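You operate a simulated robot arm through the tools that you are given. There is no shell and no other tool. Be economical: measure what you need, move in short steps, check, and stop when the job is done.

Carry out the task below with a simulated robot arm. There is one attempt and no reset: what you move stays moved.

TASK
Stack the 9.5% remnant bobbin from the top of the blue bench on top of the 13.5% remnant bobbin.
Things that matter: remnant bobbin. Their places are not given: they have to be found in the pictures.

It is judged by the outcome, as a careful person would: the job done as asked, and still so three seconds after it is handed in. It fails if anything else is knocked over, pushed out of place, dropped, spilled or broken.

THE ROBOT
A 7-joint arm with a two-finger parallel gripper, fixed in place. Base frame: the origin is at the foot of the arm, x ahead of it, y to its left, z up; the work surface is at about z = 0. Lengths are in m, angles in degrees, forces in N, time in s.
With the tool pointing down near the work surface it reaches from about 0.24 to 0.62 m from the base axis. Its first joint turns from -66.0 to 66.0 degrees. Payload 2.6 kg.
Tool frame: the origin (TCP) lies between the finger pads and is the grasp point; the fingertips stand 0.03 m ahead of it; z points along the fingers, y is the line along which they close. The gripper opens to 0.094 m. The fingers are 0.028 m wide and 0.01 m thick; the gripper's body (0.05 by 0.096 m) begins 0.055 m behind the TCP.
Orientation is that of the tool frame in the base frame, as a unit quaternion [w, x, y, z]. With the fingers straight down and closing along the base's y, the tool's x points along the base's -x, its y along +y and its z along -z.

THE INTERFACE
- The arm moves only by the tool drive_tool. Its argument "plan" is a list of rows, each a list of 3 entries, a list of its own where there are three numbers: the shift along the tool's x, y, z in mm, then the turn, a rotation vector about the tool's x, y, z in degrees, then the gripper command, from -1 (shut) to 1 (fully open), values between in proportion. In form: [[[tx, ty, tz], [wx, wy, wz], jaw], ...]. A call has 1 to 12 rows; each row is the pose to reach, as a shift and turn from the pose commanded when the call began, along the tool's axes at that moment. A row lasts 0.2 s, in which the tool goes at most 0.05 m and 8.6 degrees; a call with a longer step from one row to the next is refused whole, and so is a gripper value outside its range. A pose out of reach is approached as far as the arm can. The call stops where the force on the tool passes 40 N (or 10 N more than at its start, if that is more) or the arm is blocked; 0.2 s more then pass. The fingers move at their own pace (about 0.072 m/s each) and stop on an object; they squeeze with about 37 N. The grip force told is the motor's: it shows also when the fingers shut on nothing. Time passes only in rows, and 0.2 s behind the last, so rows that repeat a pose let the fingers close. It gives the time, the measured TCP pose, the force on the tool (base axes), the opening and the grip force at its end, in the units of the frame above (readings bear some noise).
- Cameras (640 x 400 px; columns grow to the right, rows downward): "scene" is fixed at [0.0407, 0.4374, 0.5615]; the picture's right is [-0.72, -0.70, 0.00], its down [-0.41, 0.43, -0.80] and it looks along [0.56, -0.58, -0.60] (base axes); focal length 310 px, centre (320, 200). "wrist" rides on the gripper at [-0.037, 0, -0.058] in the tool frame; the picture's right is [0.00, -1.00, 0.00], its down [0.97, 0.00, -0.24] and it looks along [0.24, 0.00, 0.97] (tool axes); focal length 218 px, centre (320, 200).
- camera(camera): a new picture of that camera. No time passes.
- pixel_to_xyz(camera, pixels): for up to 12 pixels [column, row] of the newest picture of that camera ("zoom" is the newest enlarged one), the place [x, y, z] in the base frame of the surface seen there, good to about 0.002 m. No time passes.
- close_up(camera, box): a new picture of the part [left, top, right, bottom] of that camera's present view, enlarged. No time passes.
- finish_job(): hands the job in; it is judged then, once.

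Work in short steps. Measure before you move; look again where a grasp or a placing could have gone wrong, and mend it. You have 60 turns and 24 pictures in all, the two below and enlarged ones among them. Open the gripper and draw the arm clear of the work before you hand the job in, unless the task says otherwise; then end with one line.

The tools are called after "Request:" as name(argument=value, ...) on one line, values as JSON. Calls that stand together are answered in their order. drive_tool: Moves the arm, as the interface text tells. Its arguments: {"type":"object","properties":{"plan":{"type":"array","items":{"type":"array"}}},"required":["plan"]} The other tools are called the same way: camera (camera) takes a picture; pixel_to_xyz (camera, pixels) gives the place of the surface under pixels of a picture; close_up (camera, box) takes an enlarged picture of a part of a camera's view; finish_job () hands the job in.

At the start:

```text
clock: 0.0
ee_pos: [0.4364, -0.0736, 0.3296]
orientation: [0.0, 0.001, 1.0, 0.0]
force: [0.2, -0.4, -0.6]
finger_gap: 0.0941
gripper_force: 0.0
```

scene: 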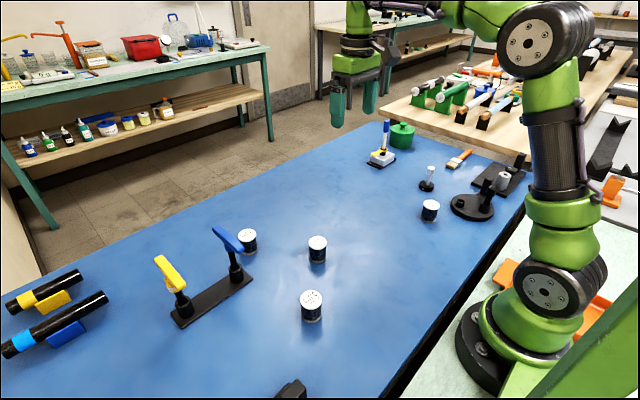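
wrist: 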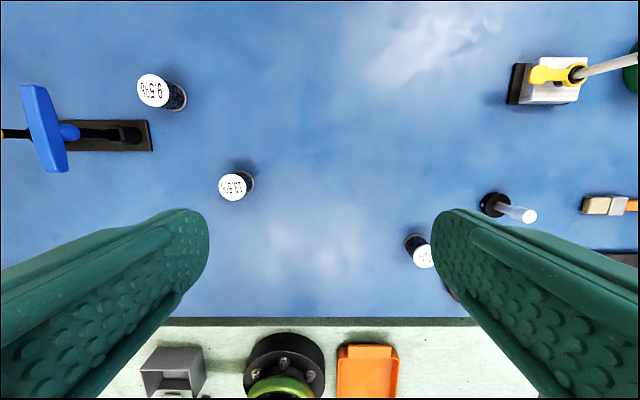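

The wrist view shows labelled bobbins at (155,90), (233,186), and (420,255); a fourth appears in the scene. I'll enlarge to read the labels.

Request:
close_up(camera="scene", box=[220, 180, 460, 330])

Request:
close_up(camera="wrist", box=[120, 60, 280, 210])

Request:
pixel_to_xyz(camera="scene", pixels=[[246, 233], [317, 242], [311, 298], [430, 205], [246, 248], [317, 257], [311, 316]])

Request:
pixel_to_xyz(camera="wrist", pixels=[[153, 90], [138, 90], [169, 90], [153, 74], [153, 106], [232, 187], [219, 187], [245, 187], [232, 174], [232, 200], [425, 257]])

```text
2.67 times, centred on (340, 255) of scene
```

zoom: 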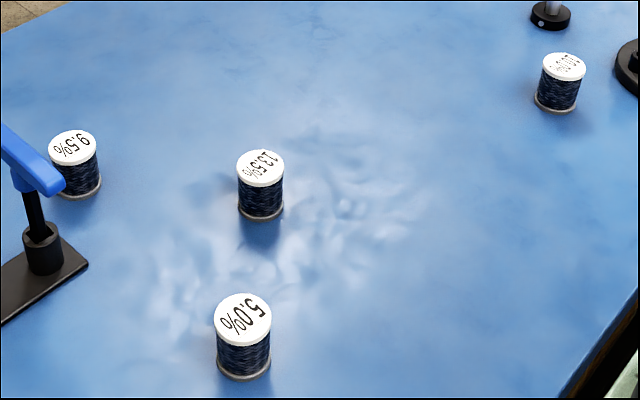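

```text
2.67 times, centred on (200, 135) of wrist
```

zoom: 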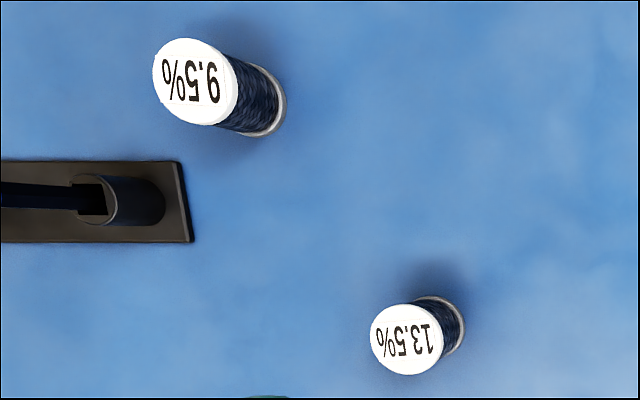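

```text
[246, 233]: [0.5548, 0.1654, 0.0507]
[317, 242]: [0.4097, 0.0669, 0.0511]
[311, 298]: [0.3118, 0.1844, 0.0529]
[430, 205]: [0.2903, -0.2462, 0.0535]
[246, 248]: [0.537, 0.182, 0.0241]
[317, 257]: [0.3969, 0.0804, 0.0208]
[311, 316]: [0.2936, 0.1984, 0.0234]
```

```text
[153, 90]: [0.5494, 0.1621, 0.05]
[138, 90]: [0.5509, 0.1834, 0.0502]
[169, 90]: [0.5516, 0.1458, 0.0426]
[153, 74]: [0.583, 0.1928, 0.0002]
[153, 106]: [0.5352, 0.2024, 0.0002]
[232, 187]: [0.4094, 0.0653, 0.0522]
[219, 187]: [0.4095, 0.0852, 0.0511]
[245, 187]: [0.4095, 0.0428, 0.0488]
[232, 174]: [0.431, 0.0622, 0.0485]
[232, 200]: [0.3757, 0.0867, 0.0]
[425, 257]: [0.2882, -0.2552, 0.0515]
```

The 9.5% bobbin is at about (0.5495, 0.162) and the 13.5% at about (0.4095, 0.064), both with tops at about z=0.051. I'll measure the blue clamp fixture near the 9.5% one before choosing a finger direction.

Request:
pixel_to_xyz(camera="scene", pixels=[[216, 229], [229, 239], [240, 248], [228, 232], [239, 245], [236, 270], [250, 272], [239, 262]])

Request:
pixel_to_xyz(camera="wrist", pixels=[[30, 90], [45, 90], [65, 165], [52, 130], [148, 124], [148, 148], [75, 132], [130, 132]])

```text
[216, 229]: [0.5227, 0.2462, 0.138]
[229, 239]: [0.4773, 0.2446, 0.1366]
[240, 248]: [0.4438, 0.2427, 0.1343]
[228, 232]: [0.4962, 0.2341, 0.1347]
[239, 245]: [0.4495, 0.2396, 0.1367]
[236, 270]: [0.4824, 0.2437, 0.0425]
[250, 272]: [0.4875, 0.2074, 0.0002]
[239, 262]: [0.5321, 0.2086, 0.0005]
```

```text
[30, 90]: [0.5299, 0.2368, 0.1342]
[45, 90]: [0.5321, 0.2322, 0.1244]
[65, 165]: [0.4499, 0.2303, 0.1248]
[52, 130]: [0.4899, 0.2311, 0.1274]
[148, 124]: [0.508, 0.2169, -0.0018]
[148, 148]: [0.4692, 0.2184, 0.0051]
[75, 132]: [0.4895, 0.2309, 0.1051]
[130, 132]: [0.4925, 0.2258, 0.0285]
```

The blue lever lies at y≥0.23 and z≈0.13, so I'll close the fingers along base x, keeping the gripper body and camera away from it. Now I'll move above the 9.5% bobbin while turning +90° about the tool z.

Request:
drive_tool(plan=[[[-9.4, 19.6, 9], [0, 0, 7.5], 1], [[-18.8, 39.3, 18], [0, 0, 15], 1], [[-28.2, 58.9, 27], [0, 0, 22.5], 1], [[-37.7, 78.5, 36], [0, 0, 30], 1], [[-47.1, 98.2, 45], [0, 0, 37.5], 1], [[-56.5, 117.8, 54], [0, 0, 45], 1], [[-65.9, 137.4, 63], [0, 0, 52.5], 1], [[-75.3, 157.1, 72], [0, 0, 60], 1], [[-84.8, 176.7, 81], [0, 0, 67.5], 1], [[-94.2, 196.3, 90], [0, 0, 75], 1], [[-103.6, 216, 100], [0, 0, 82.5], 1], [[-113, 235.6, 110], [0, 0, 90], 1]])

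Request:
camera(camera="wrist")

```text
clock: 2.6
ee_pos: [0.5517, 0.164, 0.2203]
orientation: [0.001, 0.707, 0.707, 0.001]
force: [-0.7, 0.4, -0.9]
finger_gap: 0.094
gripper_force: 0.1
```

```text
19 pictures are left
```

wrist: 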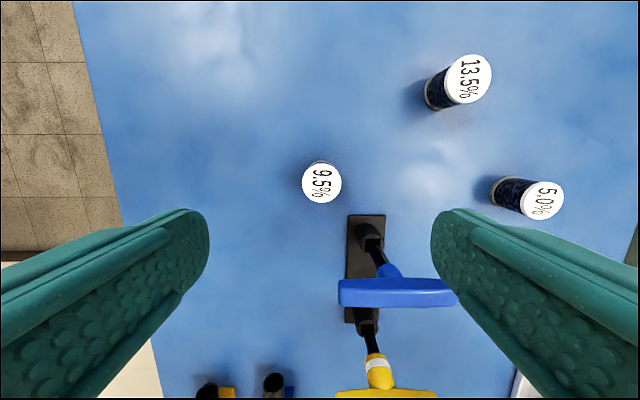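

The bobbin is seen at (321,183), nearly under the TCP. I'll check its place.

Request:
pixel_to_xyz(camera="wrist", pixels=[[321, 183], [304, 183], [339, 183], [321, 167], [321, 200], [467, 79], [447, 79], [489, 79], [467, 57], [467, 101]])

Request:
close_up(camera="wrist", box=[280, 155, 360, 205])

```text
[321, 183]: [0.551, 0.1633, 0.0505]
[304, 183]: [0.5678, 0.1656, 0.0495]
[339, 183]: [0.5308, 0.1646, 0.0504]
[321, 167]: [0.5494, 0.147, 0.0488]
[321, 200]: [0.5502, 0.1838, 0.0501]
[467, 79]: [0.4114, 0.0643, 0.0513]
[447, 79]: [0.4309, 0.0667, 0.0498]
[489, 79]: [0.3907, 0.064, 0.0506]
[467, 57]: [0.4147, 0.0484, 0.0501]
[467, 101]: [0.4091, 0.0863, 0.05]
```

```text
8.00 times, centred on (320, 180) of wrist
```

zoom: 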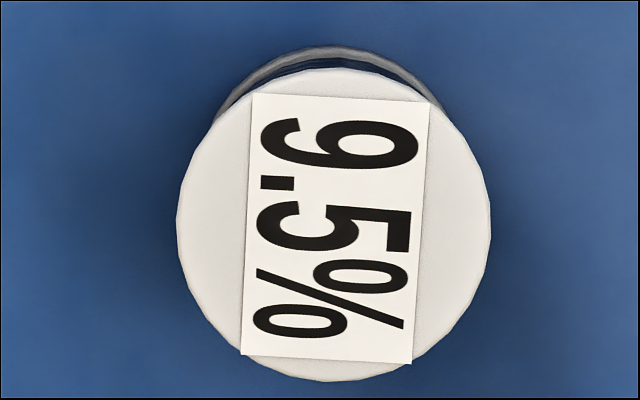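

The bobbin centre is at (0.550, 0.1645) and it is 41 mm across. I'll shift about −1.6 mm along tool y and descend 181 mm with the jaws open.

Request:
drive_tool(plan=[[[0, -1.6, 25], [0, 0, 0], 1], [[0, -1.6, 60], [0, 0, 0], 1], [[0, -1.6, 95], [0, 0, 0], 1], [[0, -1.6, 125], [0, 0, 0], 1], [[0, -1.6, 150], [0, 0, 0], 1], [[0, -1.6, 168], [0, 0, 0], 1], [[0, -1.6, 178], [0, 0, 0], 1], [[0, -1.6, 181], [0, 0, 0], 1], [[0, -1.6, 181], [0, 0, 0], 1]])

Request:
camera(camera="wrist")

```text
clock: 4.6
ee_pos: [0.5489, 0.1622, 0.0373]
orientation: [0.0, 0.708, 0.706, 0.001]
force: [0.4, -0.3, -0.3]
finger_gap: 0.0939
gripper_force: 0.1
```

```text
17 pictures are left
```

wrist: 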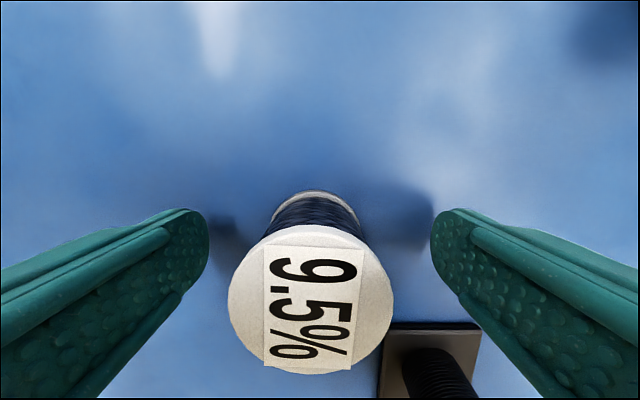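

The bobbin sits centred between the fingers, about 2 mm off (u=311). I'll correct that and close.

Request:
drive_tool(plan=[[[-1, 2, 0], [0, 0, 0], 1], [[-1, 2, 0], [0, 0, 0], 0.2], [[-1, 2, 0], [0, 0, 0], -0.3], [[-1, 2, 0], [0, 0, 0], -1], [[-1, 2, 0], [0, 0, 0], -1], [[-1, 2, 0], [0, 0, 0], -1], [[-1, 2, 0], [0, 0, 0], -1]])

Request:
camera(camera="wrist")

```text
clock: 6.2
ee_pos: [0.5498, 0.1614, 0.0391]
orientation: [0.0, 0.707, 0.707, 0.0]
force: [-0.7, -0.2, -0.6]
finger_gap: 0.0418
gripper_force: 36.4
```

```text
16 pictures are left
```

wrist: 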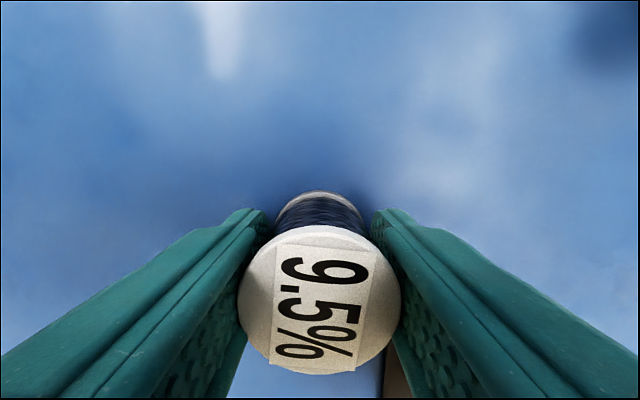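

The grip is firm (41.8 mm gap, 36 N). I'll lift 120 mm and carry it toward the 13.5% bobbin, away from the lever.

Request:
drive_tool(plan=[[[0, 0, -10], [0, 0, 0], -1], [[0, 0, -40], [0, 0, 0], -1], [[0, 0, -80], [0, 0, 0], -1], [[0, 0, -110], [0, 0, 0], -1], [[0, 0, -120], [0, 0, 0], -1], [[-15, -20, -120], [0, 0, 0], -1], [[-37, -52, -120], [0, 0, 0], -1], [[-60, -84, -120], [0, 0, 0], -1], [[-82, -115, -120], [0, 0, 0], -1], [[-94, -133, -120], [0, 0, 0], -1], [[-98, -139.5, -120], [0, 0, 0], -1], [[-98, -139.5, -120], [0, 0, 0], -1]])

Request:
camera(camera="wrist")

Request:
camera(camera="scene")

```text
clock: 8.8
ee_pos: [0.4098, 0.061, 0.1609]
orientation: [0.001, 0.707, 0.707, -0.001]
force: [0.3, -0.3, -0.1]
finger_gap: 0.0401
gripper_force: 37.0
```

```text
15 pictures are left
```

wrist: 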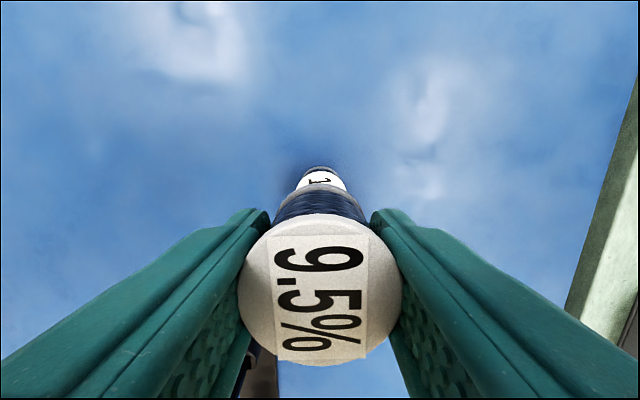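

```text
14 pictures are left
```

scene: 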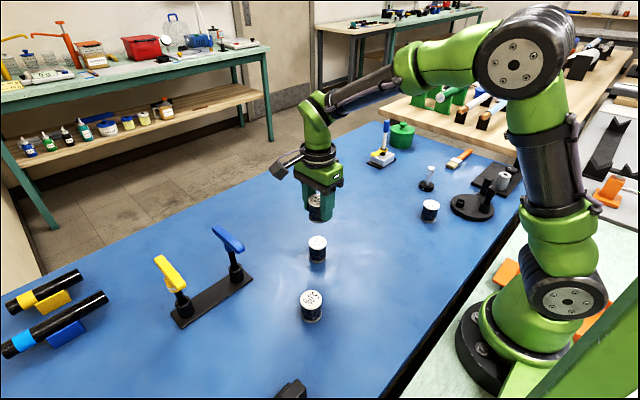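

The held bobbin's top has moved in the wrist view from v≈300 to v≈290, which may mean it tilted slightly. I'll look closer from both cameras.

Request:
close_up(camera="scene", box=[270, 160, 366, 270])

Request:
pixel_to_xyz(camera="wrist", pixels=[[320, 216], [320, 240], [320, 290], [320, 340], [320, 362], [245, 290], [396, 290], [320, 181], [320, 173], [306, 183], [343, 185], [320, 205]])

```text
3.64 times, centred on (318, 215) of scene
```

zoom: 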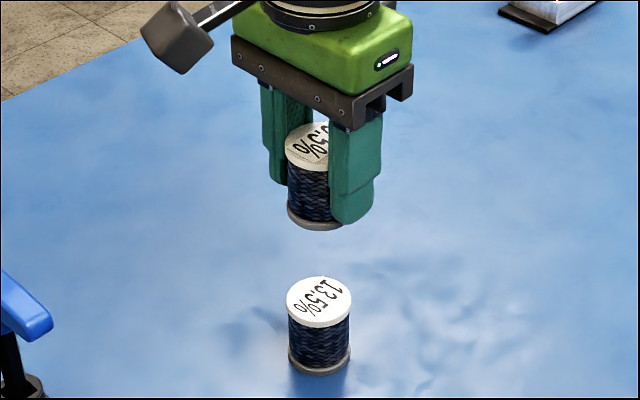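

```text
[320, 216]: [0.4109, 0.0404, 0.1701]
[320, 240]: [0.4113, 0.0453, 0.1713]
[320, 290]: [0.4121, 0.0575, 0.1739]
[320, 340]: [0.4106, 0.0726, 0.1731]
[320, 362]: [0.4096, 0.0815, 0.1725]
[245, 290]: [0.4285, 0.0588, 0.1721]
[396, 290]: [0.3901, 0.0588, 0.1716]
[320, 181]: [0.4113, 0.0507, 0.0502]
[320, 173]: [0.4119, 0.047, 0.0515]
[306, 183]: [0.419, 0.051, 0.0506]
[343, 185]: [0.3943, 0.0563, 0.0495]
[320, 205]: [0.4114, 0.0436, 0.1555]
```

The top disc seems tilted about 3° around the finger axis (z 0.170 to 0.1725 along y). I'll sample more points to firm that up.

Request:
pixel_to_xyz(camera="wrist", pixels=[[300, 220], [310, 220], [330, 220], [340, 220], [305, 225], [335, 225], [300, 360], [310, 360], [330, 360], [340, 360], [305, 355], [335, 355]])

Request:
close_up(camera="wrist", box=[220, 150, 420, 275])

```text
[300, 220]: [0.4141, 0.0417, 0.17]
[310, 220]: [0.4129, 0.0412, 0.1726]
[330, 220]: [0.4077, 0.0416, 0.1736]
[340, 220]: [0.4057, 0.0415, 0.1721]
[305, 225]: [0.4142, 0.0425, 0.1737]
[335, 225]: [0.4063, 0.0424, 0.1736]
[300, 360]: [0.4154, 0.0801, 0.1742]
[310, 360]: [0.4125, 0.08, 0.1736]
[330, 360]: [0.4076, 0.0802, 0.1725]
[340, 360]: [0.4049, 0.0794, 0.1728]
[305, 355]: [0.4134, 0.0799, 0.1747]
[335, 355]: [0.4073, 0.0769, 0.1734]
```

```text
3.20 times, centred on (320, 212) of wrist
```

zoom: 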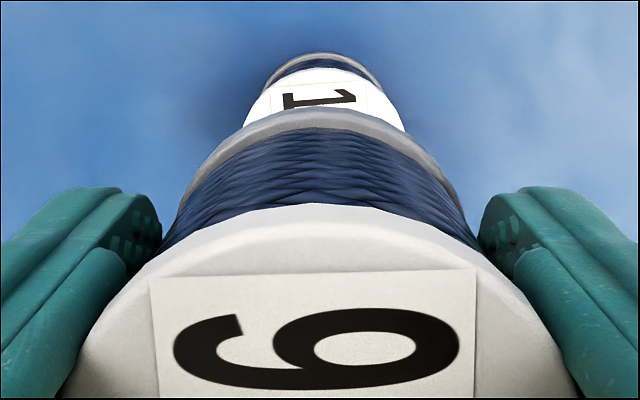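

Averaged, the tilt is only about 1°, so no correction is needed. From the rims, the lower bobbin is about 2 mm further +y and 0.6 mm further −x than the held one. I'll correct that and descend 60 mm (the gap is about 71 mm).

Request:
drive_tool(plan=[[[2, -0.6, 10], [0, 0, 0], -1], [[2, -0.6, 25], [0, 0, 0], -1], [[2, -0.6, 40], [0, 0, 0], -1], [[2, -0.6, 52], [0, 0, 0], -1], [[2, -0.6, 60], [0, 0, 0], -1], [[2, -0.6, 60], [0, 0, 0], -1]])

Request:
close_up(camera="wrist", box=[220, 150, 420, 275])

Request:
close_up(camera="scene", box=[269, 200, 365, 260])

```text
clock: 10.2
ee_pos: [0.4103, 0.0645, 0.0984]
orientation: [0.0, 0.708, 0.707, 0.0]
force: [-0.1, -0.7, -0.9]
finger_gap: 0.0403
gripper_force: 36.8
```

```text
3.20 times, centred on (320, 212) of wrist
```

zoom: 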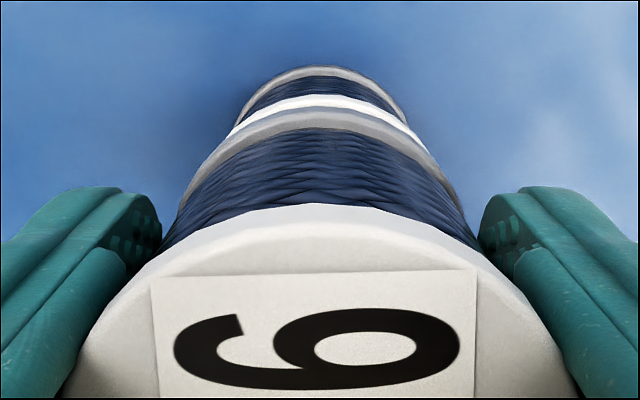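

```text
6.67 times, centred on (317, 230) of scene
```

zoom: 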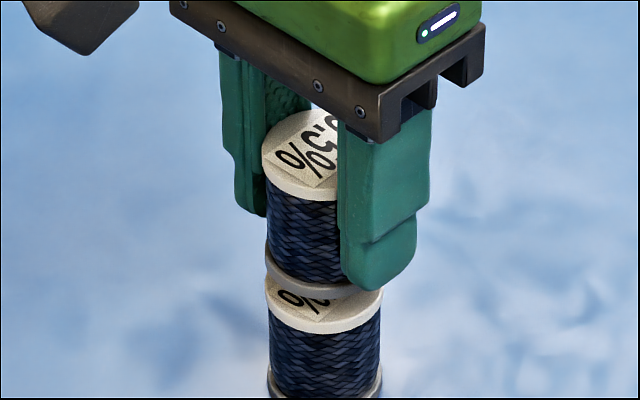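

The rims line up in both views to within 1 mm, with about 11 mm left. I'll lower slowly by 9 mm, then check the force.

Request:
drive_tool(plan=[[[0, 0, 3], [0, 0, 0], -1], [[0, 0, 6], [0, 0, 0], -1], [[0, 0, 8], [0, 0, 0], -1], [[0, 0, 9], [0, 0, 0], -1], [[0, 0, 9], [0, 0, 0], -1]])

Request:
close_up(camera="scene", box=[269, 200, 365, 260])

```text
clock: 11.4
ee_pos: [0.4092, 0.0651, 0.0889]
orientation: [0.0, 0.707, 0.707, 0.0]
force: [0.3, -0.7, -0.3]
finger_gap: 0.0401
gripper_force: 36.3
```

```text
6.67 times, centred on (317, 230) of scene
```

zoom: 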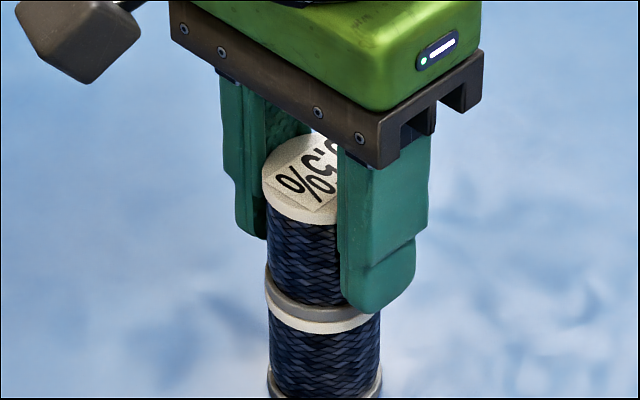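

There's no contact yet (force about 0) and roughly 1–2 mm left. I'll lower in 0.5 mm steps.

Request:
drive_tool(plan=[[[0, 0, 0.5], [0, 0, 0], -1], [[0, 0, 1], [0, 0, 0], -1], [[0, 0, 1.5], [0, 0, 0], -1], [[0, 0, 1.5], [0, 0, 0], -1]])

```text
clock: 12.4
ee_pos: [0.4089, 0.065, 0.0871]
orientation: [0.0, 0.707, 0.707, -0.001]
force: [0.3, 0.4, 0.0]
finger_gap: 0.04
gripper_force: 36.9
```

Request:
drive_tool(plan=[[[0, 0, 0.4], [0, 0, 0], -1], [[0, 0, 0.8], [0, 0, 0], -1], [[0, 0, 0.8], [0, 0, 0], -1]])

Request:
close_up(camera="scene", box=[293, 220, 341, 250])

```text
clock: 13.2
ee_pos: [0.4095, 0.0645, 0.0898]
orientation: [0.001, 0.708, 0.707, 0.001]
force: [-2.3, -0.2, 8.6]
finger_gap: 0.0403
gripper_force: 37.5
```

```text
13.33 times, centred on (317, 235) of scene
```

zoom: 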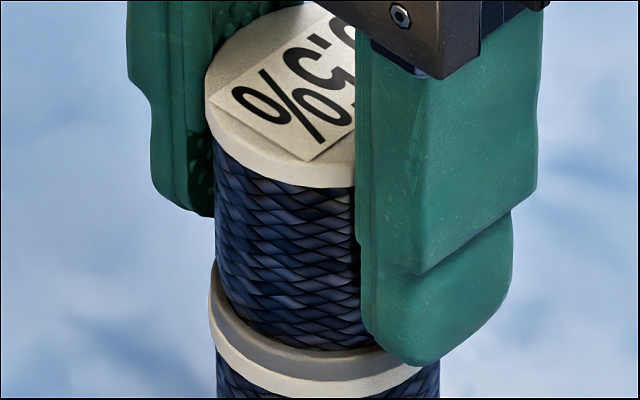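

Contact is confirmed (8.6 N upward) and the bobbin is seated. I'll open slowly.

Request:
drive_tool(plan=[[[0, 0, 0], [0, 0, 0], -0.3], [[0, 0, 0], [0, 0, 0], -0.15], [[0, 0, 0], [0, 0, 0], -0.1], [[0, 0, 0], [0, 0, 0], 0], [[0, 0, 0], [0, 0, 0], 0.2], [[0, 0, 0], [0, 0, 0], 0.5], [[0, 0, 0], [0, 0, 0], 0.7], [[0, 0, 0], [0, 0, 0], 0.7]])

Request:
camera(camera="wrist")

```text
clock: 15.0
ee_pos: [0.4098, 0.0651, 0.0875]
orientation: [0.0, 0.708, 0.706, 0.0]
force: [1.1, 0.1, -0.8]
finger_gap: 0.08
gripper_force: 0.0
```

```text
7 pictures are left
```

wrist: 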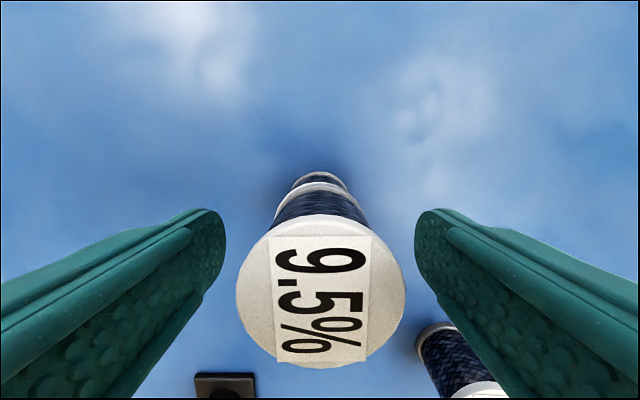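

It has been released and stands upright, with both fingers clear. I'll raise straight up.

Request:
drive_tool(plan=[[[0, 0, -10], [0, 0, 0], 0.7], [[0, 0, -35], [0, 0, 0], 0.7], [[0, 0, -70], [0, 0, 0], 0.7], [[0, 0, -110], [0, 0, 0], 0.7], [[0, 0, -150], [0, 0, 0], 0.7], [[-30, 0, -180], [0, 0, 0], 1], [[-60, 0, -190], [0, 0, 0], 1], [[-60, 0, -190], [0, 0, 0], 1]])

Request:
camera(camera="scene")

Request:
close_up(camera="scene", box=[269, 200, 365, 280])

```text
clock: 16.8
ee_pos: [0.4101, 0.0049, 0.276]
orientation: [0.0, 0.708, 0.707, 0.0]
force: [-0.1, -0.1, 0.9]
finger_gap: 0.0943
gripper_force: 0.1
```

```text
6 pictures are left
```

scene: 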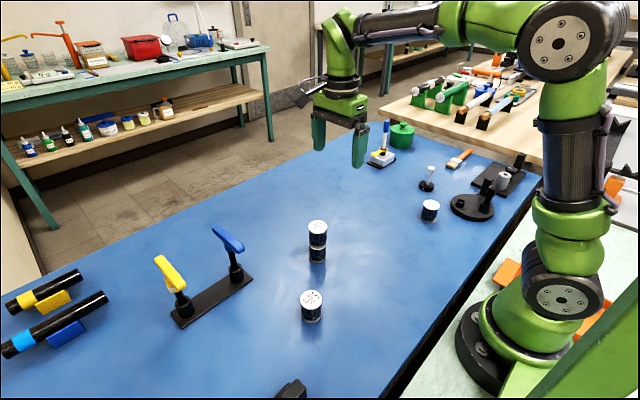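

```text
5.00 times, centred on (317, 240) of scene
```

zoom: 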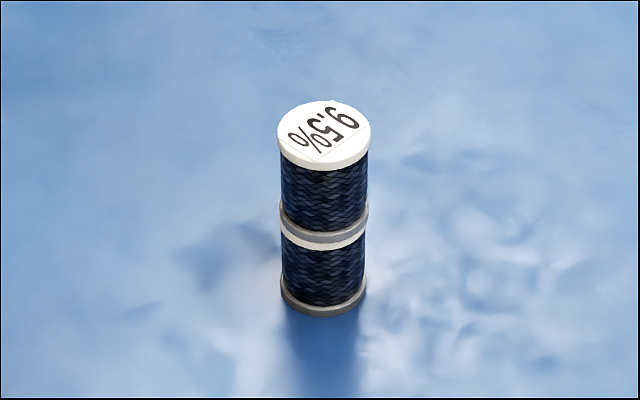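

The stack stands straight and aligned, the arm is clear, and nothing else has moved. I'll hand it in.

Request:
finish_job()

```text
The job is handed in.
```

The 9.5% remnant bobbin is stacked on top of the 13.5% one and standing upright; the gripper is open, the arm is clear, and nothing else was disturbed.
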